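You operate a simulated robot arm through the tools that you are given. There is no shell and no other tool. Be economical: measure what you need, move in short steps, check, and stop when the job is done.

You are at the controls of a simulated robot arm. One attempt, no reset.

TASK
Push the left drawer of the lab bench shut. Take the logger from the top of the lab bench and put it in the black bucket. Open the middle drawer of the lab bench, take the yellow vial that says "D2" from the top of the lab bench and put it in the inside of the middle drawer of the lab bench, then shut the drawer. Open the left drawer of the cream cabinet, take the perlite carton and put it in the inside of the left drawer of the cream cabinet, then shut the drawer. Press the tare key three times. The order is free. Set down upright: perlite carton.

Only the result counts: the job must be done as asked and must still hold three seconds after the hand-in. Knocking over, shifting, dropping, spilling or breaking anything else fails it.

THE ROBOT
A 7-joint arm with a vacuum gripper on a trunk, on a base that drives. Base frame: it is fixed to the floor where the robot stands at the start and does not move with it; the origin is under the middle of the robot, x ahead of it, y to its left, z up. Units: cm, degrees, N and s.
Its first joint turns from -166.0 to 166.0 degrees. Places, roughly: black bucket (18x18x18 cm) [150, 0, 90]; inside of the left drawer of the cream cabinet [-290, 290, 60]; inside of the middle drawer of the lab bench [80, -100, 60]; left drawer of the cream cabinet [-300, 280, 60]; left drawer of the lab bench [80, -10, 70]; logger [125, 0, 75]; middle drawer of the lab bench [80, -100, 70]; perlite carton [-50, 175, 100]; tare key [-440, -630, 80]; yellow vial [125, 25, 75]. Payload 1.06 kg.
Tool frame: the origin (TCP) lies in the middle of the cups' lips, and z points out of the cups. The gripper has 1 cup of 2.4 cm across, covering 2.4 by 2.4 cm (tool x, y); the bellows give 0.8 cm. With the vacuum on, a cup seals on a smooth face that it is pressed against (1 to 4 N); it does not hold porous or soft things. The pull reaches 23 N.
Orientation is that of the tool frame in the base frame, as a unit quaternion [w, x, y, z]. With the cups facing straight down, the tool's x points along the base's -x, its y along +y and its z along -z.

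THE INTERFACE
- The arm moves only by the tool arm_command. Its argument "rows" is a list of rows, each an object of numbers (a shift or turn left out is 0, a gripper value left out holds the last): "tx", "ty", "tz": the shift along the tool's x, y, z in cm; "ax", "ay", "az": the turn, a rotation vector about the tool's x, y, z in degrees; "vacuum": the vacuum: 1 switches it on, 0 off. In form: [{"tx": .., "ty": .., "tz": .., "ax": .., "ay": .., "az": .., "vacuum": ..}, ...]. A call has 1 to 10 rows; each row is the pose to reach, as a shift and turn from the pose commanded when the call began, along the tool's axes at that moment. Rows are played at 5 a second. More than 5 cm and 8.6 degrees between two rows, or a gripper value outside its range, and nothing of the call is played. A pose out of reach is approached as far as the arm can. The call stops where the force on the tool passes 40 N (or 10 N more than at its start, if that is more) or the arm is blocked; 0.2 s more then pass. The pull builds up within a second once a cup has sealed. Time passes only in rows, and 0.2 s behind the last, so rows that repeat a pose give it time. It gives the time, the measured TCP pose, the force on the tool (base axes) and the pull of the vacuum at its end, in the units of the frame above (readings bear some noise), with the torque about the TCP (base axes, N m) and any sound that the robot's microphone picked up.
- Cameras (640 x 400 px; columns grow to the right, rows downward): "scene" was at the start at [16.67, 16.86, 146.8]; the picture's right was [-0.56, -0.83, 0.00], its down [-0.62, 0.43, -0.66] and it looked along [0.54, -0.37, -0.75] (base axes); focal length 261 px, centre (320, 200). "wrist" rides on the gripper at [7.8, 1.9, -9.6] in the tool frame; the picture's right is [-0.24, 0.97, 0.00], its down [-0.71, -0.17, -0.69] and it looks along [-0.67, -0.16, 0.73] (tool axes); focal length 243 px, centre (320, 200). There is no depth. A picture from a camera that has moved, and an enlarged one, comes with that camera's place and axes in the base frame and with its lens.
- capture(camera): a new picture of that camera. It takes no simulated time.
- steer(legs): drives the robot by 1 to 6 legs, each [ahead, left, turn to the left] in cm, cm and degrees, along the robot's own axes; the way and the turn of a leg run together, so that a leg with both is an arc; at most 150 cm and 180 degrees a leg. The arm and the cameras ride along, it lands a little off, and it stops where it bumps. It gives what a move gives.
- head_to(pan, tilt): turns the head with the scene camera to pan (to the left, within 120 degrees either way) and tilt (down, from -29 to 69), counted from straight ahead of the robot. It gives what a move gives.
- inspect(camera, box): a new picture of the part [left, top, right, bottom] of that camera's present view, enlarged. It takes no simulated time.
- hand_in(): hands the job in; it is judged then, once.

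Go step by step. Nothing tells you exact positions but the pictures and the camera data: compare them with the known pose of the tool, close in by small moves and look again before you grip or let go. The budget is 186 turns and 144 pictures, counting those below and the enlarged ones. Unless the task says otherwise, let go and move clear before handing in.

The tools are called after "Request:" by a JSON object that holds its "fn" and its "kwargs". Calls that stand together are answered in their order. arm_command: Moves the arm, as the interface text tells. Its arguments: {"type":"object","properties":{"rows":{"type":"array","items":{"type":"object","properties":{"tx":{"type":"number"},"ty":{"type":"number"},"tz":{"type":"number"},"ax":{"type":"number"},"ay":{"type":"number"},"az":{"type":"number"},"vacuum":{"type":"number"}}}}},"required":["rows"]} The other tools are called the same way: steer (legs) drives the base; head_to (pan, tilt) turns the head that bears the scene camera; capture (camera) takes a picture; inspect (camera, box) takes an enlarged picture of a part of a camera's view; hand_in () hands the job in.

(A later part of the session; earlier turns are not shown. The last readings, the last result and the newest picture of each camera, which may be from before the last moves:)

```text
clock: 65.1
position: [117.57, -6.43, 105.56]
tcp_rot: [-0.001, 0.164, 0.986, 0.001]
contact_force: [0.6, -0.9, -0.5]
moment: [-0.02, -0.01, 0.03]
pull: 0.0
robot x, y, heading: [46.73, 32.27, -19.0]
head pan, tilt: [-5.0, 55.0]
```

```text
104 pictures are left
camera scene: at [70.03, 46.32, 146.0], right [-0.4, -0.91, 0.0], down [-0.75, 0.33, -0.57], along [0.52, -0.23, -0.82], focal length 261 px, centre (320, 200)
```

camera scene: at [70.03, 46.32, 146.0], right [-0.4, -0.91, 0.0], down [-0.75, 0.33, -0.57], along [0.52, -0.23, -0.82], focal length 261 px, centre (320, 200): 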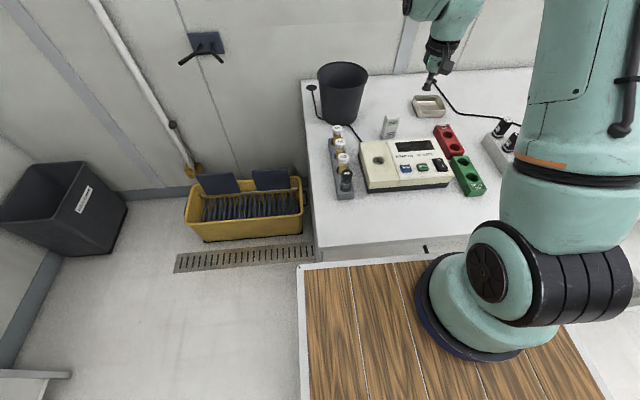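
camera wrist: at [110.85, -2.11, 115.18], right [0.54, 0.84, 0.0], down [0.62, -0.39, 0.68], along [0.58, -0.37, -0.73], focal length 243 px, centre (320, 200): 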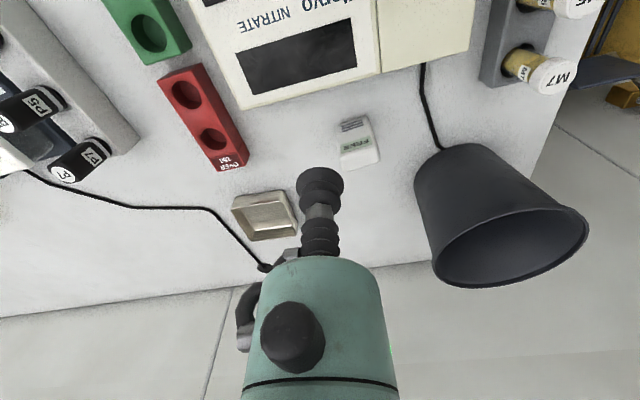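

The logger's top face is ≈4.9×2.2 cm at [128.5,−7.3,89]. Moving the cup over it at z≈95 and looking again.

Request:
{"fn": "arm_command", "kwargs": {"rows": [{"tx": -4, "ty": 1}, {"tx": -8, "ty": 2}, {"tx": -10.65, "ty": 2.7}, {"tx": -10.65, "ty": 2.7, "tz": 4}, {"tx": -10.65, "ty": 2.7, "tz": 8}, {"tx": -10.65, "ty": 2.7, "tz": 10.5}]}}

Request:
{"fn": "capture", "kwargs": {"camera": "wrist"}}

Request:
{"fn": "head_to", "kwargs": {"pan": -20, "tilt": 40}}

Request:
{"fn": "capture", "kwargs": {"camera": "scene"}}

```text
clock: 66.5
position: [128.49, -7.29, 95.2]
tcp_rot: [-0.001, 0.164, 0.986, 0.001]
contact_force: [0.1, -0.1, 0.2]
moment: [-0.02, 0.01, 0.02]
pull: 0.1
robot x, y, heading: [47.27, 32.16, -18.8]
head pan, tilt: [-5.0, 55.0]
```

```text
103 pictures are left
camera wrist: at [121.79, -2.86, 104.75], right [0.54, 0.84, 0.0], down [0.62, -0.39, 0.68], along [0.58, -0.37, -0.73], focal length 243 px, centre (320, 200)
```

wrist: 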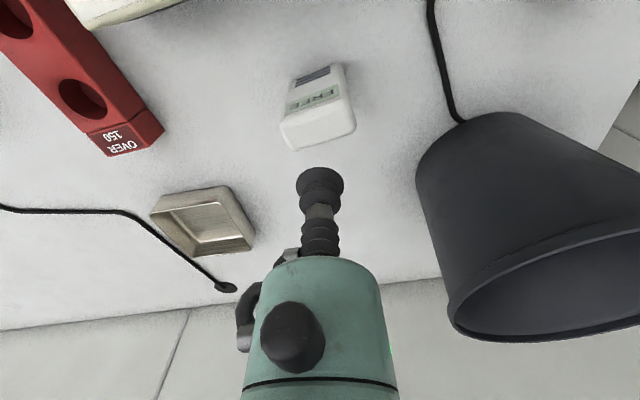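

```text
clock: 67.2
position: [128.55, -7.15, 95.25]
tcp_rot: [0.0, 0.165, 0.986, 0.001]
contact_force: [0.1, 1.5, 0.0]
moment: [0.03, 0.01, 0.01]
pull: 0.1
robot x, y, heading: [46.95, 32.31, -18.8]
head pan, tilt: [-20.0, 40.0]
```

```text
102 pictures are left
camera scene: at [70.06, 43.91, 148.07], right [-0.63, -0.78, 0.0], down [-0.5, 0.4, -0.77], along [0.6, -0.48, -0.64], focal length 261 px, centre (320, 200)
```

scene: 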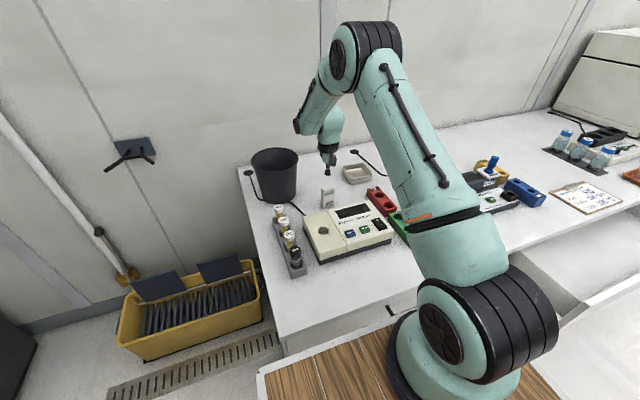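

Request:
{"fn": "inspect", "kwargs": {"camera": "wrist", "box": [272, 90, 368, 150]}}

Request:
{"fn": "inspect", "kwargs": {"camera": "scene", "box": [290, 130, 370, 220]}}

```text
6.67 times, centred on (320, 120) of wrist
camera zoom: at [121.79, -2.87, 104.78], right [0.54, 0.84, 0.0], down [0.62, -0.39, 0.68], along [0.58, -0.37, -0.73], focal length 1618 px, centre (320, 733)
```

zoom: 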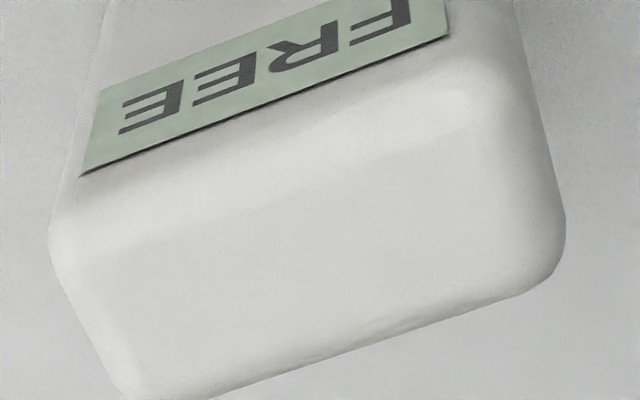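

```text
4.44 times, centred on (330, 175) of scene
camera zoom: at [70.06, 43.91, 148.07], right [-0.63, -0.78, 0.0], down [-0.5, 0.4, -0.77], along [0.6, -0.48, -0.64], focal length 1158 px, centre (276, 311)
```

zoom: 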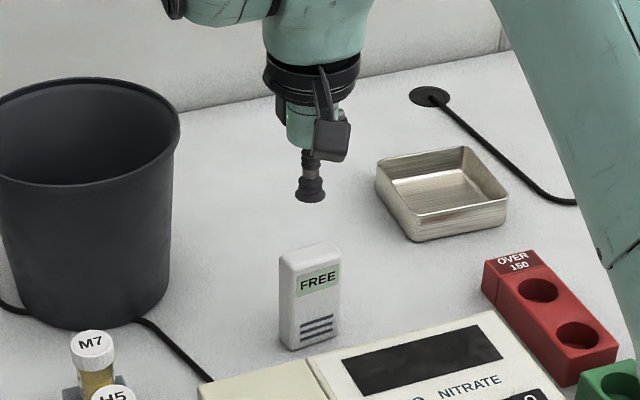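

Centred well on the top face. Descending with the vacuum on.

Request:
{"fn": "arm_command", "kwargs": {"rows": [{"tx": -0.15, "tz": 3, "vacuum": 1}, {"tx": -0.15, "tz": 5}, {"tx": -0.15, "tz": 5.6}, {"tx": -0.15, "tz": 6.0}]}}

```text
clock: 68.2
position: [128.69, -7.4, 89.06]
tcp_rot: [-0.001, 0.164, 0.986, 0.001]
contact_force: [-0.5, 0.7, 2.6]
moment: [-0.05, 0.0, -0.03]
pull: 0.1
robot x, y, heading: [47.13, 32.31, -18.7]
head pan, tilt: [-20.0, 40.0]
```

Request:
{"fn": "arm_command", "kwargs": {"rows": [{"tz": 0}, {"tz": 0}, {"tz": 0.15}, {"tz": 0.15}]}}

Request:
{"fn": "capture", "kwargs": {"camera": "wrist"}}

```text
clock: 69.2
position: [128.67, -7.43, 88.98]
tcp_rot: [-0.001, 0.164, 0.986, 0.001]
contact_force: [-0.2, 1.8, 3.5]
moment: [-0.03, -0.02, 0.01]
pull: 0.2
robot x, y, heading: [46.95, 32.35, -19.2]
head pan, tilt: [-20.0, 40.0]
```

```text
99 pictures are left
camera wrist: at [121.92, -3.0, 98.56], right [0.54, 0.84, 0.0], down [0.62, -0.39, 0.68], along [0.58, -0.37, -0.73], focal length 243 px, centre (320, 200)
```

wrist: 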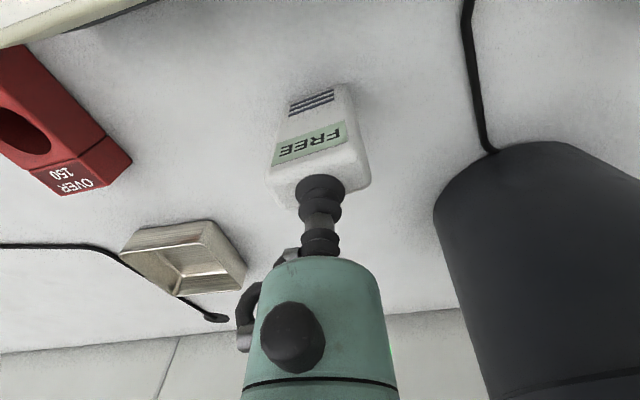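

Request:
{"fn": "inspect", "kwargs": {"camera": "wrist", "box": [260, 120, 388, 220]}}

```text
4.00 times, centred on (324, 170) of wrist
camera zoom: at [121.92, -3.0, 98.56], right [0.54, 0.84, 0.0], down [0.62, -0.39, 0.68], along [0.58, -0.37, -0.73], focal length 970 px, centre (304, 320)
```

zoom: 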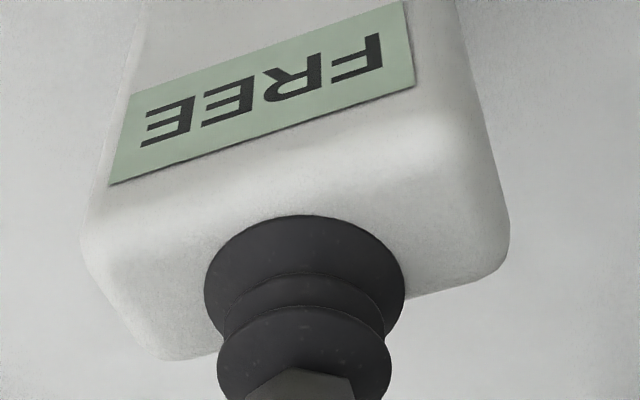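

The cup sits ~0.6 cm too far back. Lifting slightly and re-centring.

Request:
{"fn": "arm_command", "kwargs": {"rows": [{"tz": -1.5}, {"tz": -1.5, "tx": 0.6}, {"tz": -0.3, "tx": 0.6}, {"tz": 0, "tx": 0.6}, {"tz": 0.1, "tx": 0.6}, {"tz": 0.1, "tx": 0.6}]}}

Request:
{"fn": "inspect", "kwargs": {"camera": "wrist", "box": [260, 120, 388, 220]}}

```text
clock: 70.6
position: [128.14, -7.17, 88.89]
tcp_rot: [0.0, 0.164, 0.986, -0.001]
contact_force: [-1.2, -1.5, 17.5]
moment: [-0.01, -0.04, -0.04]
pull: 23.2
robot x, y, heading: [46.59, 32.69, -18.9]
head pan, tilt: [-20.0, 40.0]
```

```text
4.00 times, centred on (324, 170) of wrist
camera zoom: at [121.34, -2.83, 98.51], right [0.54, 0.84, 0.0], down [0.61, -0.39, 0.68], along [0.58, -0.37, -0.73], focal length 970 px, centre (304, 320)
```

zoom: 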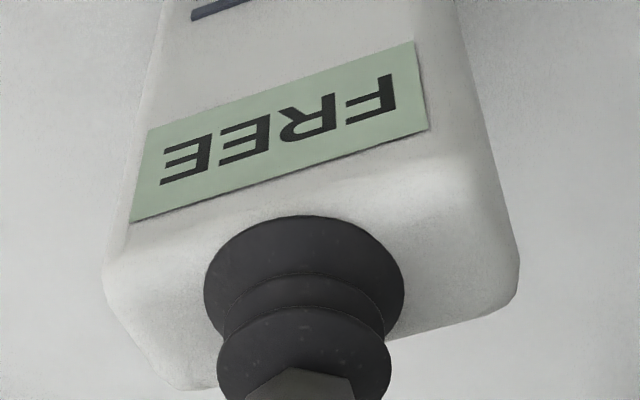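

Sealed at 23 N. Lifting the logger straight up 25 cm.

Request:
{"fn": "arm_command", "kwargs": {"rows": [{"tz": -1}, {"tz": -5}, {"tz": -10}, {"tz": -15}, {"tz": -20}, {"tz": -25}, {"tz": -25}]}}

Request:
{"fn": "capture", "kwargs": {"camera": "wrist"}}

```text
clock: 72.2
position: [128.05, -7.29, 113.84]
tcp_rot: [-0.001, 0.164, 0.986, 0.001]
contact_force: [0.2, -0.3, 0.0]
moment: [-0.01, -0.02, 0.03]
pull: 23.3
robot x, y, heading: [47.45, 32.19, -19.0]
head pan, tilt: [-20.0, 40.0]
```

```text
96 pictures are left
camera wrist: at [121.36, -2.88, 123.47], right [0.54, 0.84, 0.0], down [0.62, -0.39, 0.68], along [0.58, -0.37, -0.73], focal length 243 px, centre (320, 200)
```

wrist: 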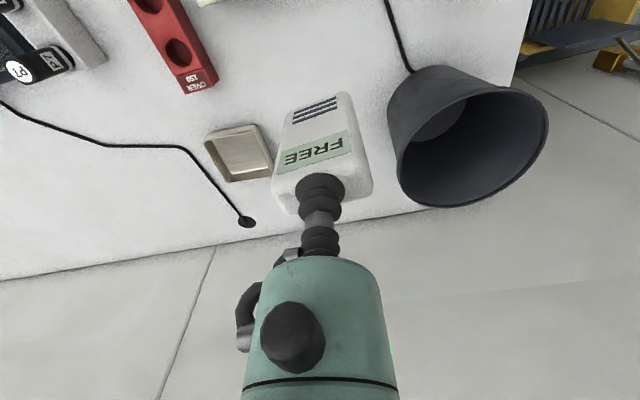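

Driving 8 cm ahead for reach, then moving over the bucket centre (≈[143.9,4.5]).

Request:
{"fn": "steer", "kwargs": {"legs": [[8, 0, 0]]}}

```text
clock: 73.3
position: [135.8, -9.95, 113.79]
tcp_rot: [-0.001, 0.164, 0.986, 0.001]
contact_force: [-0.9, -0.5, -1.0]
moment: [0.02, 0.01, 0.05]
pull: 23.1
robot x, y, heading: [54.69, 29.65, -18.7]
head pan, tilt: [-20.0, 40.0]
```

Request:
{"fn": "arm_command", "kwargs": {"rows": [{"tx": -0.8, "ty": 4.5}, {"tx": -1.6, "ty": 9}, {"tx": -2.4, "ty": 13}, {"tx": -3, "ty": 16.3}, {"tx": -3, "ty": 16.3}]}}

Request:
{"fn": "capture", "kwargs": {"camera": "wrist"}}

Request:
{"fn": "capture", "kwargs": {"camera": "scene"}}

```text
clock: 74.5
position: [144.05, 4.69, 113.83]
tcp_rot: [-0.001, 0.165, 0.986, 0.001]
contact_force: [0.6, -0.4, -1.2]
moment: [0.01, -0.03, 0.02]
pull: 23.1
robot x, y, heading: [54.72, 29.82, -18.8]
head pan, tilt: [-20.0, 40.0]
```

```text
95 pictures are left
camera wrist: at [137.22, 8.97, 123.5], right [0.54, 0.84, 0.0], down [0.62, -0.39, 0.68], along [0.58, -0.37, -0.73], focal length 243 px, centre (320, 200)
```

wrist: 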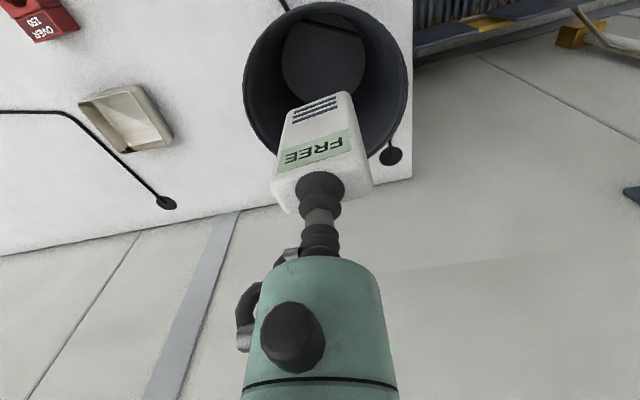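

```text
94 pictures are left
camera scene: at [77.67, 41.29, 148.07], right [-0.63, -0.78, 0.0], down [-0.5, 0.4, -0.77], along [0.6, -0.48, -0.64], focal length 261 px, centre (320, 200)
```

scene: 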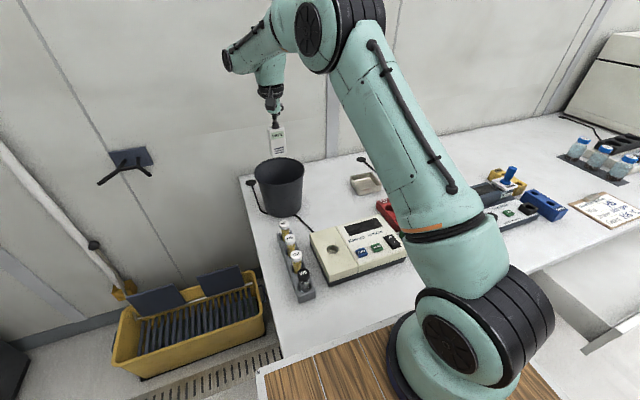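

Centred over the bucket. Lowering.

Request:
{"fn": "arm_command", "kwargs": {"rows": [{"tz": 4, "ty": 0.4}, {"tz": 8, "ty": 0.4}, {"tz": 12, "ty": 0.4}, {"tz": 15, "ty": 0.4}]}}

Request:
{"fn": "inspect", "kwargs": {"camera": "scene", "box": [220, 60, 340, 230]}}

Request:
{"fn": "capture", "kwargs": {"camera": "wrist"}}

```text
clock: 75.5
position: [143.98, 4.98, 98.86]
tcp_rot: [-0.001, 0.164, 0.986, 0.001]
contact_force: [-0.8, -0.2, -0.9]
moment: [-0.05, -0.01, 0.01]
pull: 22.9
robot x, y, heading: [54.67, 30.01, -18.9]
head pan, tilt: [-20.0, 40.0]
```

```text
2.35 times, centred on (280, 145) of scene
camera zoom: at [77.65, 41.3, 148.08], right [-0.63, -0.78, 0.0], down [-0.5, 0.4, -0.77], along [0.6, -0.48, -0.64], focal length 613 px, centre (414, 329)
```

zoom: 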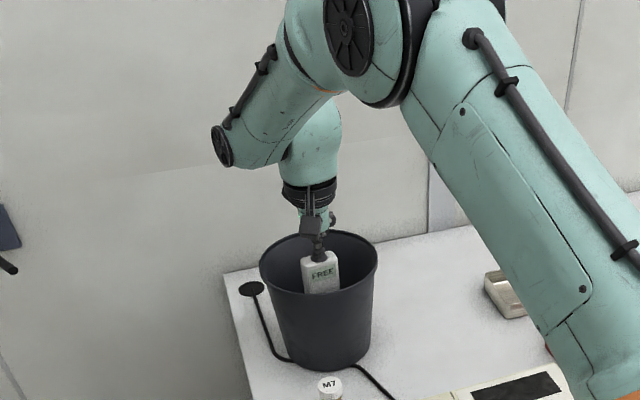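

```text
92 pictures are left
camera wrist: at [137.22, 9.32, 108.48], right [0.54, 0.84, 0.0], down [0.61, -0.39, 0.68], along [0.58, -0.37, -0.73], focal length 243 px, centre (320, 200)
```

wrist: 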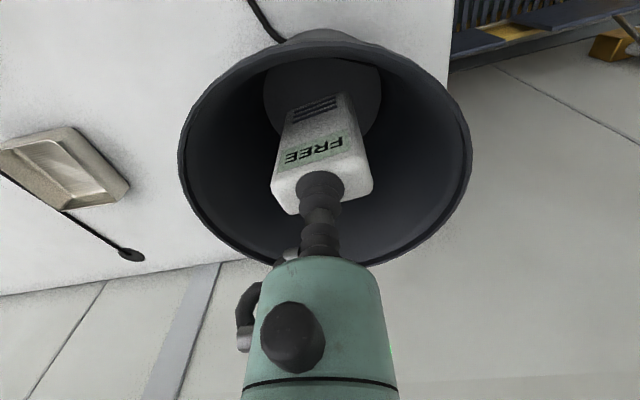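

Request:
{"fn": "arm_command", "kwargs": {"rows": [{"tz": 2}, {"tz": 4}, {"tz": 5}, {"tz": 6}]}}

Request:
{"fn": "inspect", "kwargs": {"camera": "scene", "box": [240, 120, 320, 230]}}

Request:
{"fn": "capture", "kwargs": {"camera": "wrist"}}

```text
clock: 76.5
position: [143.83, 4.95, 92.84]
tcp_rot: [-0.001, 0.164, 0.986, 0.001]
contact_force: [0.3, 0.5, 0.2]
moment: [-0.02, 0.01, -0.04]
pull: 22.9
robot x, y, heading: [54.63, 30.32, -18.6]
head pan, tilt: [-20.0, 40.0]
```

```text
3.64 times, centred on (280, 175) of scene
camera zoom: at [77.67, 41.29, 148.07], right [-0.63, -0.78, 0.0], down [-0.5, 0.4, -0.77], along [0.6, -0.48, -0.64], focal length 948 px, centre (466, 291)
```

zoom: 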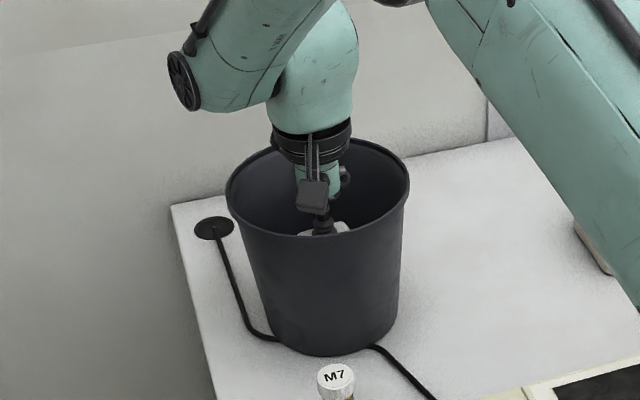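

```text
90 pictures are left
camera wrist: at [137.18, 9.37, 102.48], right [0.54, 0.84, 0.0], down [0.62, -0.39, 0.68], along [0.58, -0.37, -0.73], focal length 243 px, centre (320, 200)
```

wrist: 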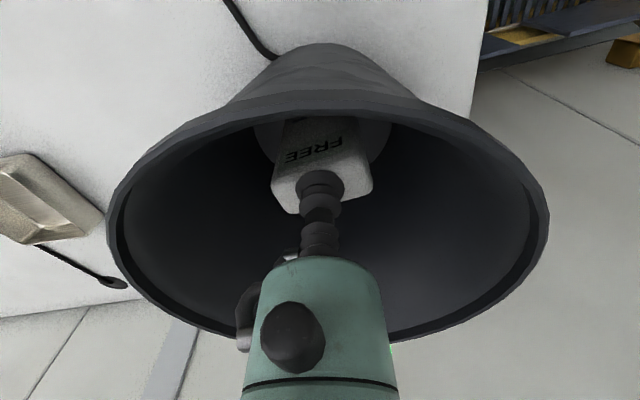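

Request:
{"fn": "arm_command", "kwargs": {"rows": [{"tz": 0.7}, {"tz": 1.4}, {"tz": 2.0}, {"tz": 2.4}]}}

```text
clock: 77.5
position: [143.86, 5.02, 90.46]
tcp_rot: [-0.001, 0.164, 0.986, 0.001]
contact_force: [0.4, 0.8, -0.1]
moment: [-0.01, -0.01, 0.01]
pull: 23.4
robot x, y, heading: [54.56, 29.73, -19.0]
head pan, tilt: [-20.0, 40.0]
```

Request:
{"fn": "arm_command", "kwargs": {"rows": [{"tz": 0.2}, {"tz": 0.4}, {"tz": 0.6}, {"tz": 0.8}]}}

```text
clock: 78.5
position: [143.87, 5.14, 89.56]
tcp_rot: [-0.002, 0.165, 0.986, 0.001]
contact_force: [-0.7, -0.6, 4.7]
moment: [0.03, 0.01, 0.03]
pull: 23.0
robot x, y, heading: [54.54, 29.7, -18.8]
head pan, tilt: [-20.0, 40.0]
```

Contact with the bucket's bottom. Releasing, waiting, then lifting out.

Request:
{"fn": "arm_command", "kwargs": {"rows": [{"vacuum": 0}, {"vacuum": 0}, {"vacuum": 0}, {"vacuum": 0}, {"vacuum": 0}]}}

Request:
{"fn": "arm_command", "kwargs": {"rows": [{"tz": -0.5}, {"tz": -1.5}, {"tz": -4}, {"tz": -8}, {"tz": -12}, {"tz": -16}, {"tz": -20}]}}

Request:
{"fn": "capture", "kwargs": {"camera": "wrist"}}

Request:
{"fn": "capture", "kwargs": {"camera": "scene"}}

```text
clock: 79.7
position: [143.95, 5.03, 89.66]
tcp_rot: [-0.001, 0.164, 0.986, 0.0]
contact_force: [-1.3, 0.4, 1.4]
moment: [-0.01, -0.02, -0.04]
pull: 0.1
robot x, y, heading: [54.89, 30.15, -18.9]
head pan, tilt: [-20.0, 40.0]
```

```text
clock: 81.3
position: [143.89, 5.12, 109.57]
tcp_rot: [-0.001, 0.165, 0.986, 0.001]
contact_force: [-0.6, 0.0, -0.2]
moment: [-0.03, 0.02, 0.0]
pull: 0.0
robot x, y, heading: [54.54, 29.74, -18.8]
head pan, tilt: [-20.0, 40.0]
```

```text
89 pictures are left
camera wrist: at [137.19, 9.43, 119.26], right [0.54, 0.84, 0.0], down [0.62, -0.39, 0.68], along [0.58, -0.37, -0.73], focal length 243 px, centre (320, 200)
```

wrist: 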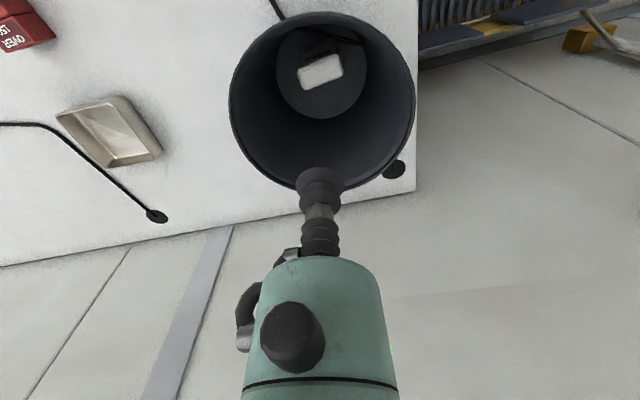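

```text
88 pictures are left
camera scene: at [77.72, 41.29, 148.07], right [-0.63, -0.78, 0.0], down [-0.5, 0.4, -0.77], along [0.6, -0.48, -0.64], focal length 261 px, centre (320, 200)
```

scene: 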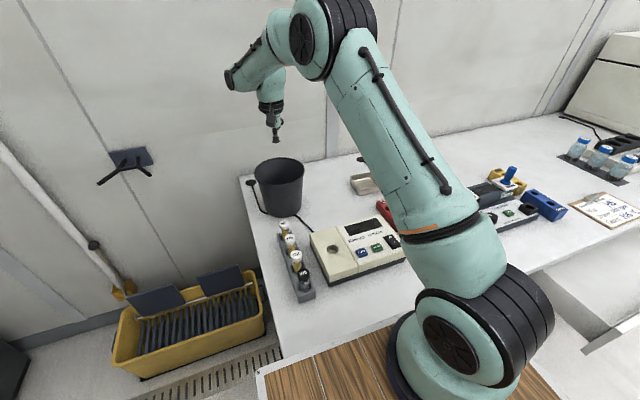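

The logger stands in the bucket. Now moving over D2, whose cap I place at ≈[117.9,17.6,89].

Request:
{"fn": "arm_command", "kwargs": {"rows": [{"tx": 4.8, "ty": 0.6}, {"tx": 9.6, "ty": 1.2}, {"tx": 14.4, "ty": 1.8}, {"tx": 19.2, "ty": 2.4}, {"tx": 24, "ty": 3}, {"tx": 28.7, "ty": 3.4}, {"tx": 28.7, "ty": 3.4, "tz": 4}, {"tx": 28.7, "ty": 3.4, "tz": 8}]}}

Request:
{"fn": "capture", "kwargs": {"camera": "wrist"}}

```text
clock: 83.1
position: [117.78, 17.69, 101.8]
tcp_rot: [-0.002, 0.164, 0.986, 0.002]
contact_force: [-1.0, 0.1, -0.1]
moment: [0.02, -0.03, 0.0]
pull: 0.0
robot x, y, heading: [54.52, 29.68, -19.0]
head pan, tilt: [-20.0, 40.0]
```

```text
87 pictures are left
camera wrist: at [111.05, 21.91, 111.4], right [0.54, 0.84, 0.0], down [0.61, -0.39, 0.68], along [0.58, -0.37, -0.73], focal length 243 px, centre (320, 200)
```

wrist: 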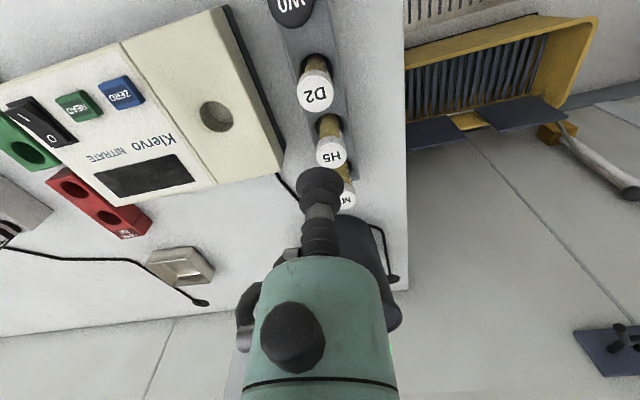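

Well aligned with D2's cap. Descending to 3 cm above and checking.

Request:
{"fn": "arm_command", "kwargs": {"rows": [{"tz": 4}, {"tz": 8}, {"tz": 9.5}]}}

Request:
{"fn": "inspect", "kwargs": {"camera": "wrist", "box": [240, 80, 400, 220]}}

Request:
{"fn": "inspect", "kwargs": {"camera": "scene", "box": [240, 160, 360, 300]}}

```text
clock: 83.9
position: [117.89, 17.59, 92.08]
tcp_rot: [-0.001, 0.165, 0.986, 0.001]
contact_force: [0.0, -0.2, -0.2]
moment: [-0.01, -0.02, 0.02]
pull: 0.0
robot x, y, heading: [54.57, 29.86, -18.8]
head pan, tilt: [-20.0, 40.0]
```

```text
2.86 times, centred on (320, 150) of wrist
camera zoom: at [111.09, 21.92, 101.76], right [0.54, 0.84, 0.0], down [0.61, -0.39, 0.68], along [0.58, -0.37, -0.73], focal length 693 px, centre (320, 343)
```

zoom: 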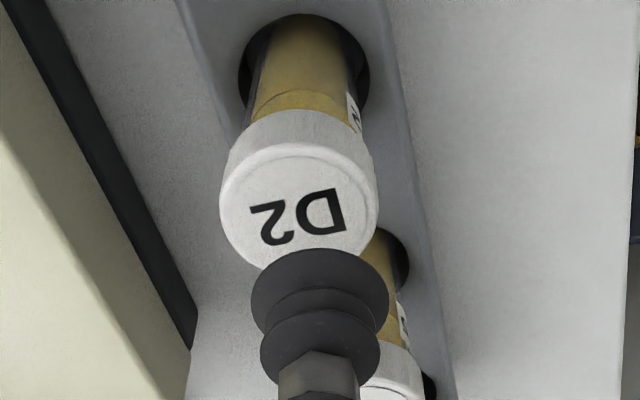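

```text
2.86 times, centred on (300, 230) of scene
camera zoom: at [77.66, 41.29, 148.08], right [-0.63, -0.78, 0.0], down [-0.5, 0.4, -0.77], along [0.6, -0.48, -0.64], focal length 745 px, centre (377, 114)
```

zoom: 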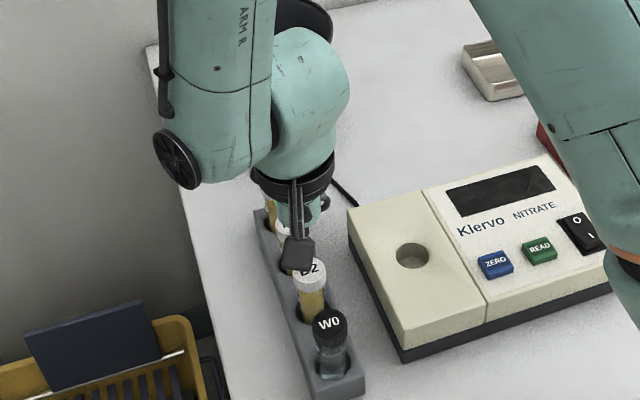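

Small lateral correction (~0.4 cm), then descending with vacuum.

Request:
{"fn": "arm_command", "kwargs": {"rows": [{"tx": 0.2, "ty": -0.38, "vacuum": 1}, {"tx": 0.2, "ty": -0.38, "tz": 2}, {"tx": 0.2, "ty": -0.38, "tz": 2.7}, {"tx": 0.2, "ty": -0.38, "tz": 3.0}, {"tx": 0.2, "ty": -0.38, "tz": 3.0}]}}

Request:
{"fn": "inspect", "kwargs": {"camera": "wrist", "box": [240, 80, 400, 220]}}

```text
clock: 85.1
position: [117.55, 17.17, 89.1]
tcp_rot: [-0.001, 0.164, 0.986, 0.001]
contact_force: [-0.1, -0.7, 12.5]
moment: [-0.05, -0.02, 0.0]
pull: 22.7
robot x, y, heading: [54.58, 30.17, -18.8]
head pan, tilt: [-20.0, 40.0]
```

```text
2.86 times, centred on (320, 150) of wrist
camera zoom: at [110.77, 21.63, 98.79], right [0.54, 0.84, 0.0], down [0.62, -0.39, 0.68], along [0.58, -0.37, -0.73], focal length 693 px, centre (320, 343)
```

zoom: 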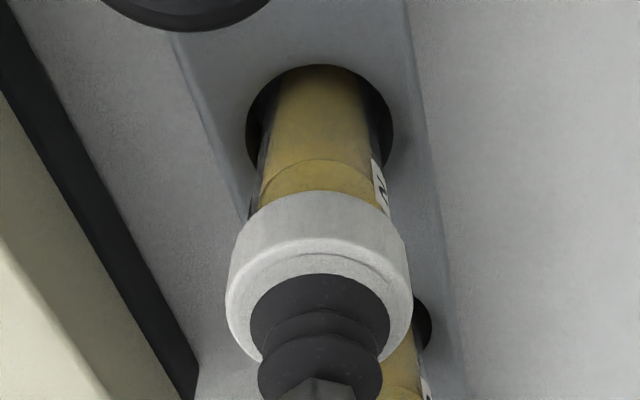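

D2 is held at 22.7 N. Lifting it out of the rack.

Request:
{"fn": "arm_command", "kwargs": {"rows": [{"tz": -1}, {"tz": -3}, {"tz": -6}, {"tz": -10}, {"tz": -14}, {"tz": -18}, {"tz": -22}, {"tz": -22}]}}

Request:
{"fn": "capture", "kwargs": {"camera": "scene"}}

Request:
{"fn": "inspect", "kwargs": {"camera": "scene", "box": [230, 120, 390, 300]}}

```text
clock: 86.9
position: [117.63, 17.13, 111.13]
tcp_rot: [-0.001, 0.164, 0.986, 0.001]
contact_force: [0.0, 0.0, -0.9]
moment: [-0.01, 0.03, 0.0]
pull: 22.8
robot x, y, heading: [54.46, 29.74, -18.8]
head pan, tilt: [-20.0, 40.0]
```

```text
83 pictures are left
camera scene: at [77.69, 41.29, 148.07], right [-0.63, -0.78, 0.0], down [-0.5, 0.4, -0.77], along [0.6, -0.48, -0.64], focal length 261 px, centre (320, 200)
```

scene: 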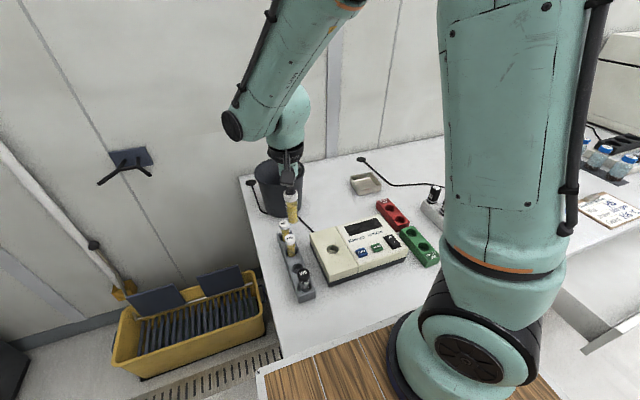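

```text
2.22 times, centred on (310, 210) of scene
camera zoom: at [77.69, 41.29, 148.07], right [-0.63, -0.78, 0.0], down [-0.5, 0.4, -0.77], along [0.6, -0.48, -0.64], focal length 579 px, centre (342, 178)
```

zoom: 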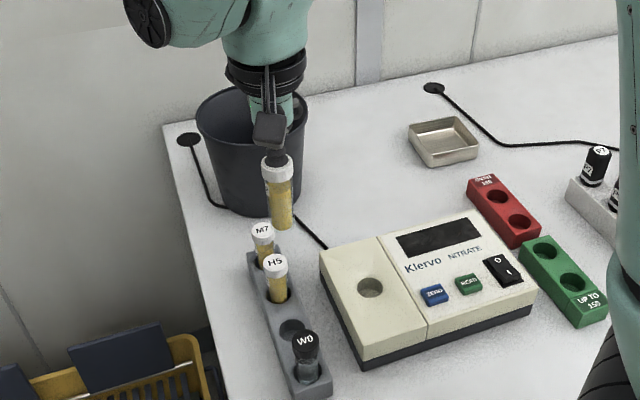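

Holding the vial (≈9.5 cm long). Backing away, sliding right and approaching the open middle drawer.

Request:
{"fn": "steer", "kwargs": {"legs": [[-57, 0, 0], [0, -124, 0], [15, 0, 0]]}}

Request:
{"fn": "capture", "kwargs": {"camera": "wrist"}}

Request:
{"fn": "head_to", "kwargs": {"pan": 0, "tilt": 60}}

Request:
{"fn": "capture", "kwargs": {"camera": "scene"}}

```text
clock: 97.0
position: [37.0, -86.87, 111.08]
tcp_rot: [0.0, 0.17, 0.985, 0.001]
contact_force: [0.6, -0.1, -0.3]
moment: [-0.01, -0.02, 0.0]
pull: 22.7
robot x, y, heading: [-26.27, -73.83, -19.8]
head pan, tilt: [-20.0, 40.0]
```

```text
81 pictures are left
camera wrist: at [30.25, -82.46, 120.69], right [0.55, 0.84, 0.0], down [0.61, -0.4, 0.68], along [0.57, -0.37, -0.73], focal length 243 px, centre (320, 200)
```

wrist: 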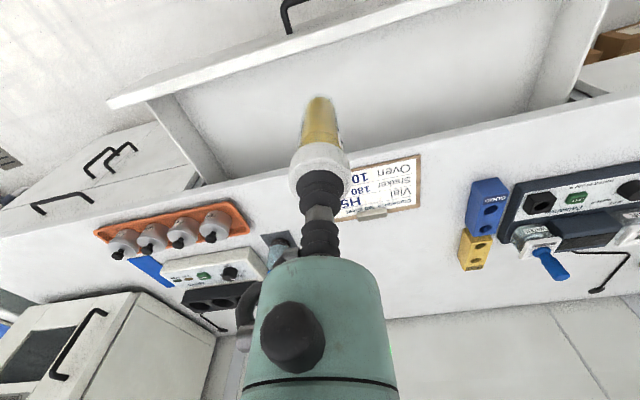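

```text
clock: 97.8
position: [36.93, -86.91, 111.16]
tcp_rot: [0.0, 0.17, 0.985, 0.001]
contact_force: [0.0, 0.3, -0.7]
moment: [0.02, 0.0, 0.02]
pull: 22.5
robot x, y, heading: [-25.9, -73.59, -19.6]
head pan, tilt: [0.0, 60.0]
```

```text
80 pictures are left
camera scene: at [-2.99, -59.15, 145.4], right [-0.34, -0.94, 0.0], down [-0.82, 0.29, -0.5], along [0.47, -0.17, -0.87], focal length 261 px, centre (320, 200)
```

scene: 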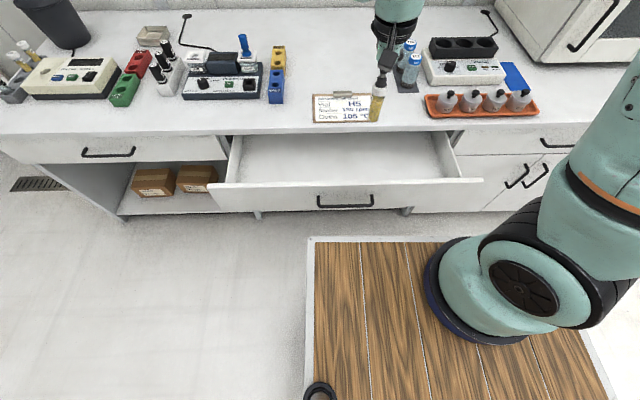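

The vial is at the drawer's front wall line; moving 8.5 cm in over the drawer floor and lowering.

Request:
{"fn": "arm_command", "kwargs": {"rows": [{"tx": -4.5}, {"tx": -8.5}, {"tx": -8.5, "tz": 5}, {"tx": -8.5, "tz": 10}, {"tx": -8.5, "tz": 15}, {"tx": -8.5, "tz": 20}, {"tx": -8.5, "tz": 24}]}}

Request:
{"fn": "capture", "kwargs": {"camera": "wrist"}}

Request:
{"fn": "capture", "kwargs": {"camera": "scene"}}

```text
clock: 99.4
position: [45.08, -89.6, 87.09]
tcp_rot: [0.001, 0.17, 0.985, 0.0]
contact_force: [-0.3, -0.2, 0.5]
moment: [0.02, -0.03, -0.01]
pull: 22.9
robot x, y, heading: [-26.23, -73.17, -19.6]
head pan, tilt: [0.0, 60.0]
```

```text
79 pictures are left
camera wrist: at [38.28, -85.27, 96.7], right [0.55, 0.84, 0.0], down [0.61, -0.4, 0.68], along [0.57, -0.37, -0.73], focal length 243 px, centre (320, 200)
```

wrist: 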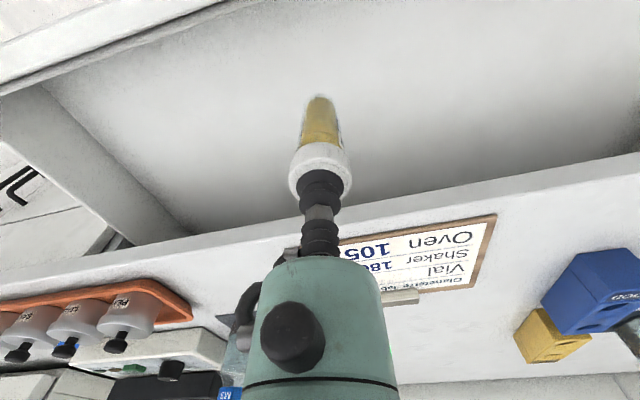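

```text
78 pictures are left
camera scene: at [-3.03, -59.14, 145.4], right [-0.33, -0.94, 0.0], down [-0.82, 0.29, -0.5], along [0.47, -0.17, -0.87], focal length 261 px, centre (320, 200)
```

scene: 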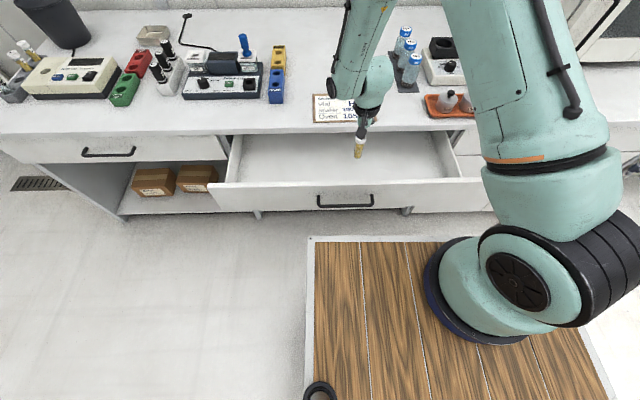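

Request:
{"fn": "arm_command", "kwargs": {"rows": [{"tz": 3}, {"tz": 6}, {"tz": 9}, {"tz": 10.5}, {"tz": 11.5}]}}

Request:
{"fn": "arm_command", "kwargs": {"rows": [{"tz": 0.4}, {"tz": 0.8}, {"tz": 1.2}, {"tz": 1.6}]}}

Request:
{"fn": "capture", "kwargs": {"camera": "wrist"}}

```text
clock: 100.6
position: [44.86, -89.66, 75.61]
tcp_rot: [-0.001, 0.17, 0.985, 0.002]
contact_force: [0.0, 0.2, -0.3]
moment: [-0.01, 0.0, 0.01]
pull: 22.7
robot x, y, heading: [-25.63, -73.47, -19.5]
head pan, tilt: [0.0, 60.0]
```

```text
clock: 101.6
position: [45.02, -89.78, 73.96]
tcp_rot: [-0.001, 0.17, 0.985, 0.001]
contact_force: [0.4, 0.1, 0.0]
moment: [0.0, -0.01, -0.01]
pull: 23.1
robot x, y, heading: [-25.88, -73.32, -19.5]
head pan, tilt: [0.0, 60.0]
```

```text
77 pictures are left
camera wrist: at [38.21, -85.27, 83.58], right [0.55, 0.84, 0.0], down [0.61, -0.4, 0.68], along [0.57, -0.37, -0.73], focal length 243 px, centre (320, 200)
```

wrist: 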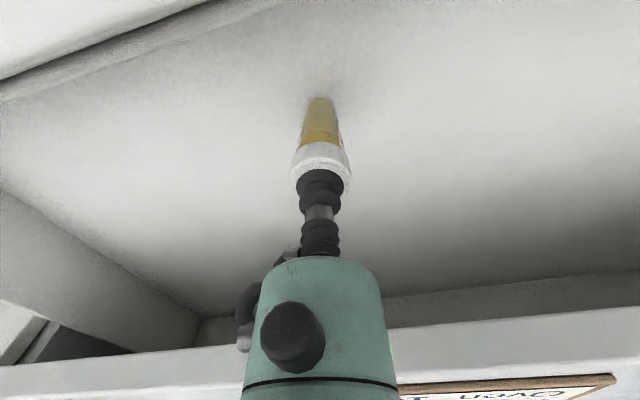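

Request:
{"fn": "arm_command", "kwargs": {"rows": [{"tz": 0.4}, {"tz": 0.8}, {"tz": 1.2}, {"tz": 1.6}, {"tz": 1.6}]}}

```text
clock: 102.8
position: [44.93, -89.58, 72.32]
tcp_rot: [-0.001, 0.17, 0.985, 0.001]
contact_force: [-0.4, 1.1, 5.5]
moment: [0.0, -0.01, -0.01]
pull: 23.5
robot x, y, heading: [-26.15, -73.24, -19.6]
head pan, tilt: [0.0, 60.0]
```

Vial stands on the drawer floor (5.5 N). Releasing and lifting clear.

Request:
{"fn": "arm_command", "kwargs": {"rows": [{"tz": -0.2, "vacuum": 0}, {"tz": -0.2}, {"tz": -0.2}, {"tz": -0.2}, {"tz": -0.2}]}}

Request:
{"fn": "arm_command", "kwargs": {"rows": [{"tz": -0.5}, {"tz": -1.5}, {"tz": -5}, {"tz": -10}, {"tz": -15}, {"tz": -20}, {"tz": -25}, {"tz": -30}]}}

Request:
{"fn": "capture", "kwargs": {"camera": "wrist"}}

```text
clock: 104.0
position: [44.86, -89.66, 72.51]
tcp_rot: [-0.002, 0.17, 0.986, 0.001]
contact_force: [-0.3, -0.4, -0.5]
moment: [-0.01, 0.0, 0.03]
pull: 0.1
robot x, y, heading: [-25.83, -73.39, -19.5]
head pan, tilt: [0.0, 60.0]
```

```text
clock: 105.8
position: [44.9, -89.72, 102.61]
tcp_rot: [-0.001, 0.171, 0.985, 0.002]
contact_force: [0.3, 0.3, -0.7]
moment: [0.01, 0.02, 0.03]
pull: 0.1
robot x, y, heading: [-25.9, -73.8, -19.6]
head pan, tilt: [0.0, 60.0]
```

```text
76 pictures are left
camera wrist: at [38.24, -85.32, 112.18], right [0.55, 0.84, 0.0], down [0.61, -0.4, 0.68], along [0.57, -0.37, -0.73], focal length 243 px, centre (320, 200)
```

wrist: 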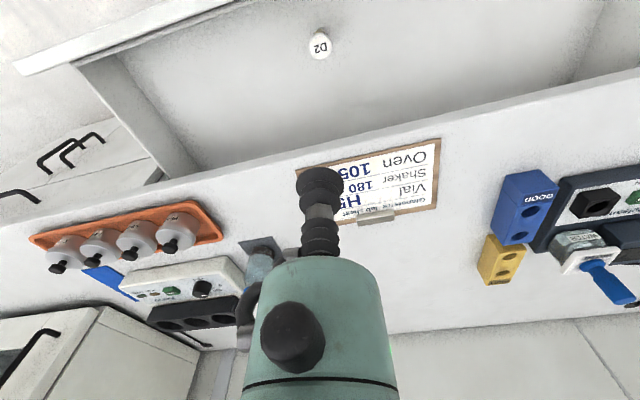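

D2 stands in the drawer. Backing off and turning the tool horizontal (camera on top) to push the drawer shut.

Request:
{"fn": "steer", "kwargs": {"legs": [[-28, 0, 1.2]]}}

Request:
{"fn": "arm_command", "kwargs": {"rows": [{"tx": -1, "ay": -8.5}, {"tx": -2, "ay": -17}, {"tx": -3, "ay": -25.5}, {"tx": -4, "ay": -34}, {"tx": -5, "ay": -42.5}, {"tx": -6, "ay": -51}, {"tx": -6, "ay": -59.5}, {"tx": -6, "ay": -68}, {"tx": -6, "ay": -76.5}, {"tx": -6, "ay": -85}]}}

Request:
{"fn": "arm_command", "kwargs": {"rows": [{"ay": -5}]}}

Request:
{"fn": "arm_command", "kwargs": {"rows": [{"az": 8.5}, {"az": 17}, {"az": 25.5}, {"az": 34}, {"az": 42.5}, {"az": 51}, {"az": 59.5}, {"az": 68}, {"az": 76.5}, {"az": 85}]}}

Request:
{"fn": "arm_command", "kwargs": {"rows": [{"az": 8.5}, {"az": 17}, {"az": 25.5}, {"az": 34}, {"az": 42.5}, {"az": 51}, {"az": 59.5}, {"az": 68}, {"az": 76.5}, {"az": 85}]}}

Request:
{"fn": "arm_command", "kwargs": {"rows": [{"az": 5}, {"az": 10}]}}

Request:
{"fn": "capture", "kwargs": {"camera": "wrist"}}

```text
clock: 107.8
position: [18.22, -78.78, 102.57]
tcp_rot: [-0.001, 0.158, 0.987, 0.001]
contact_force: [-0.1, -1.1, 0.8]
moment: [0.01, -0.01, 0.02]
pull: 0.0
robot x, y, heading: [-53.0, -64.33, -18.0]
head pan, tilt: [0.0, 60.0]
```

```text
clock: 110.0
position: [24.09, -80.67, 102.52]
tcp_rot: [0.667, 0.118, 0.728, -0.107]
contact_force: [0.5, -0.2, 0.0]
moment: [0.01, 0.01, -0.02]
pull: 0.1
robot x, y, heading: [-52.73, -64.59, -18.6]
head pan, tilt: [0.0, 60.0]
```

```text
clock: 110.4
position: [24.04, -80.8, 102.49]
tcp_rot: [0.698, 0.113, 0.698, -0.112]
contact_force: [-0.7, 0.0, -0.1]
moment: [0.03, -0.01, 0.0]
pull: 0.1
robot x, y, heading: [-53.11, -64.23, -18.4]
head pan, tilt: [0.0, 60.0]
```

```text
clock: 112.6
position: [24.07, -80.71, 102.56]
tcp_rot: [0.59, 0.555, 0.438, 0.39]
contact_force: [0.3, 0.5, -0.2]
moment: [-0.02, -0.01, 0.0]
pull: 0.0
robot x, y, heading: [-53.26, -64.57, -18.3]
head pan, tilt: [0.0, 60.0]
```

```text
clock: 114.8
position: [24.05, -80.66, 102.49]
tcp_rot: [0.171, 0.706, -0.052, 0.686]
contact_force: [0.0, 0.6, 0.5]
moment: [-0.03, 0.01, 0.0]
pull: 0.1
robot x, y, heading: [-52.8, -64.58, -18.3]
head pan, tilt: [0.0, 60.0]
```

```text
clock: 115.4
position: [24.03, -80.67, 102.52]
tcp_rot: [0.112, 0.698, -0.113, 0.698]
contact_force: [0.5, 0.5, 0.5]
moment: [0.03, 0.04, 0.01]
pull: 0.1
robot x, y, heading: [-52.76, -64.31, -18.0]
head pan, tilt: [0.0, 60.0]
```

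```text
75 pictures are left
camera wrist: at [14.41, -79.52, 110.46], right [-0.3, -0.92, -0.24], down [-0.6, 0.38, -0.71], along [0.74, -0.07, -0.67], focal length 243 px, centre (320, 200)
```

wrist: 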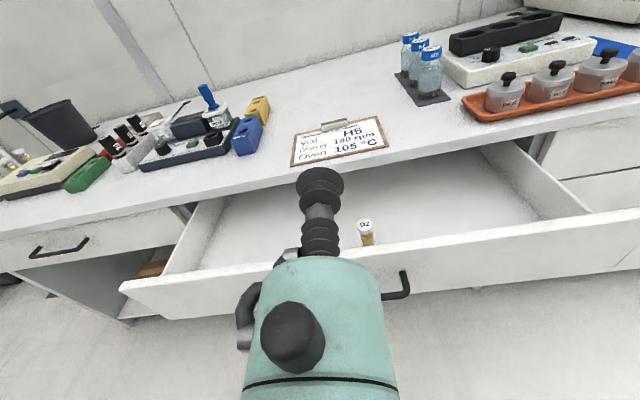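

Request:
{"fn": "arm_command", "kwargs": {"rows": [{"tx": -4.8}, {"tx": -9.6}, {"tx": -14.4}, {"tx": -19.2}, {"tx": -24}, {"tx": -28.8}, {"tx": -30}]}}

Request:
{"fn": "steer", "kwargs": {"legs": [[10, 0, 0]]}}

Request:
{"fn": "arm_command", "kwargs": {"rows": [{"tz": 1}, {"tz": 2}, {"tz": 3}, {"tz": 4}, {"tz": 5}, {"tz": 6}, {"tz": 7}, {"tz": 8}, {"tz": 9}, {"tz": 10}]}}

Request:
{"fn": "capture", "kwargs": {"camera": "scene"}}

```text
clock: 117.0
position: [24.08, -80.67, 72.52]
tcp_rot: [0.112, 0.699, -0.113, 0.697]
contact_force: [-0.8, -0.5, -1.3]
moment: [0.03, 0.0, 0.02]
pull: 0.1
robot x, y, heading: [-52.84, -64.19, -18.4]
head pan, tilt: [0.0, 60.0]
```

```text
clock: 118.1
position: [33.56, -83.7, 72.6]
tcp_rot: [0.111, 0.699, -0.112, 0.698]
contact_force: [-0.8, -1.0, 0.3]
moment: [-0.01, 0.0, 0.02]
pull: 0.2
robot x, y, heading: [-43.29, -67.95, -18.2]
head pan, tilt: [0.0, 60.0]
```

```text
clock: 120.3
position: [43.1, -86.87, 72.59]
tcp_rot: [0.111, 0.698, -0.111, 0.698]
contact_force: [-0.5, -0.7, 0.3]
moment: [0.01, 0.0, 0.0]
pull: 0.0
robot x, y, heading: [-43.73, -67.6, -18.4]
head pan, tilt: [0.0, 60.0]
```

```text
74 pictures are left
camera scene: at [-20.68, -52.52, 145.4], right [-0.31, -0.95, 0.0], down [-0.82, 0.27, -0.5], along [0.48, -0.16, -0.87], focal length 261 px, centre (320, 200)
```

scene: 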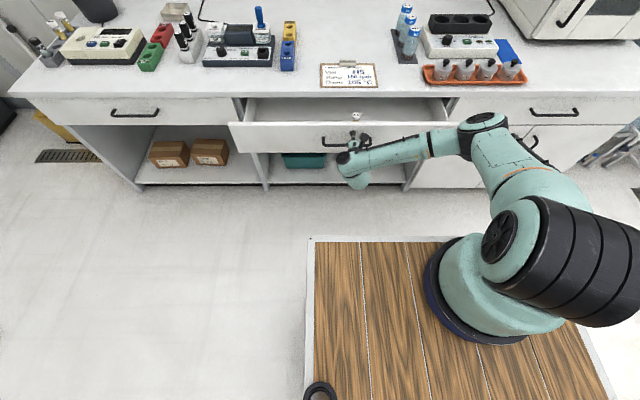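

Pushing works and the vial still stands. Continuing at the same speed.

Request:
{"fn": "arm_command", "kwargs": {"rows": [{"tz": 1}, {"tz": 2}, {"tz": 3}, {"tz": 4}, {"tz": 5}, {"tz": 6}, {"tz": 7}, {"tz": 8}, {"tz": 9}, {"tz": 10}]}}

Request:
{"fn": "arm_command", "kwargs": {"rows": [{"tz": 0.8}, {"tz": 1.6}, {"tz": 2.4}, {"tz": 3.2}, {"tz": 4}, {"tz": 4.8}, {"tz": 5.4}, {"tz": 6}, {"tz": 6.6}, {"tz": 7.2}]}}

Request:
{"fn": "inspect", "kwargs": {"camera": "scene", "box": [200, 60, 480, 220]}}

```text
clock: 122.5
position: [52.65, -89.96, 72.55]
tcp_rot: [0.112, 0.698, -0.113, 0.698]
contact_force: [-0.5, 0.1, -0.1]
moment: [-0.01, -0.02, 0.0]
pull: 0.1
robot x, y, heading: [-43.31, -67.43, -17.8]
head pan, tilt: [0.0, 60.0]
```

```text
clock: 124.7
position: [59.31, -92.08, 72.59]
tcp_rot: [0.11, 0.699, -0.112, 0.698]
contact_force: [-29.9, 5.0, 7.5]
moment: [-0.06, 0.25, 0.1]
pull: 0.1
robot x, y, heading: [-43.1, -67.51, -18.2]
head pan, tilt: [0.0, 60.0]
```

```text
2.29 times, centred on (340, 140) of scene
camera zoom: at [-20.83, -52.5, 145.42], right [-0.31, -0.95, 0.0], down [-0.82, 0.27, -0.5], along [0.48, -0.16, -0.87], focal length 596 px, centre (274, 337)
```

zoom: 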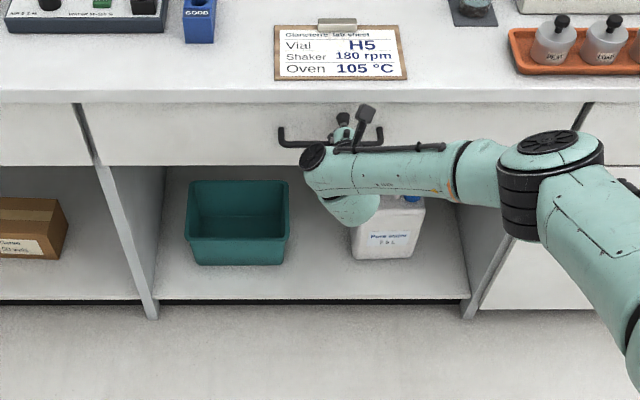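

The middle drawer is shut. Retracting, backing off, and looking around before crossing to the cream cabinet.

Request:
{"fn": "arm_command", "kwargs": {"rows": [{"tz": -4}, {"tz": -8}, {"tz": -12}, {"tz": -16}]}}

Request:
{"fn": "steer", "kwargs": {"legs": [[-30, 0, 0]]}}

Request:
{"fn": "head_to", "kwargs": {"pan": 110, "tilt": 20}}

Request:
{"fn": "capture", "kwargs": {"camera": "scene"}}

Request:
{"fn": "head_to", "kwargs": {"pan": -120, "tilt": 20}}

Request:
{"fn": "capture", "kwargs": {"camera": "scene"}}

```text
clock: 125.7
position: [44.3, -87.33, 72.68]
tcp_rot: [0.111, 0.699, -0.111, 0.698]
contact_force: [-0.5, -0.5, -0.4]
moment: [-0.02, -0.02, -0.02]
pull: 0.0
robot x, y, heading: [-43.21, -67.45, -18.4]
head pan, tilt: [0.0, 60.0]
```

```text
clock: 127.8
position: [15.58, -77.9, 72.6]
tcp_rot: [0.111, 0.699, -0.112, 0.698]
contact_force: [0.7, 0.0, -0.1]
moment: [0.0, 0.01, -0.02]
pull: 0.0
robot x, y, heading: [-72.14, -58.22, -18.4]
head pan, tilt: [0.0, 60.0]
```

```text
clock: 129.7
position: [15.55, -77.78, 72.6]
tcp_rot: [0.113, 0.698, -0.113, 0.698]
contact_force: [1.0, 0.6, 0.5]
moment: [0.03, 0.01, -0.01]
pull: 0.0
robot x, y, heading: [-71.97, -58.2, -18.1]
head pan, tilt: [110.0, 20.0]
```

```text
72 pictures are left
camera scene: at [-55.93, -31.75, 151.21], right [1.0, 0.03, 0.0], down [0.01, -0.34, -0.94], along [-0.03, 0.94, -0.34], focal length 261 px, centre (320, 200)
```

scene: 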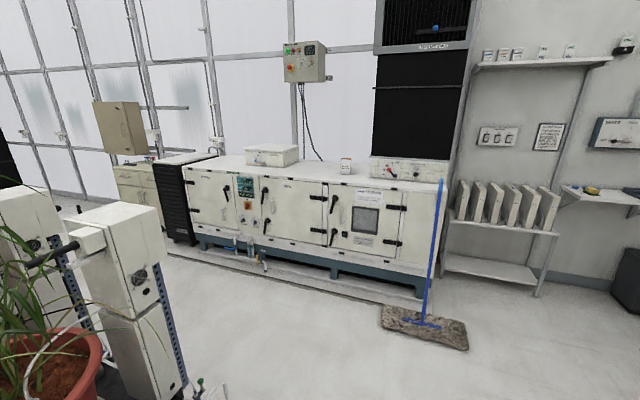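

```text
clock: 132.9
position: [15.53, -78.04, 72.65]
tcp_rot: [0.112, 0.699, -0.113, 0.698]
contact_force: [0.6, 0.5, -0.5]
moment: [0.0, 0.01, 0.0]
pull: 0.0
robot x, y, heading: [-72.1, -58.28, -18.4]
head pan, tilt: [-120.0, 20.0]
```

```text
71 pictures are left
camera scene: at [-62.59, -47.26, 151.21], right [-0.67, 0.75, 0.0], down [0.25, 0.23, -0.94], along [-0.7, -0.63, -0.34], focal length 261 px, centre (320, 200)
```

scene: 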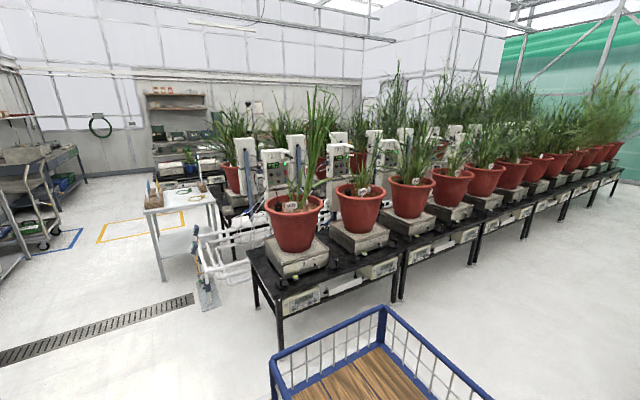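

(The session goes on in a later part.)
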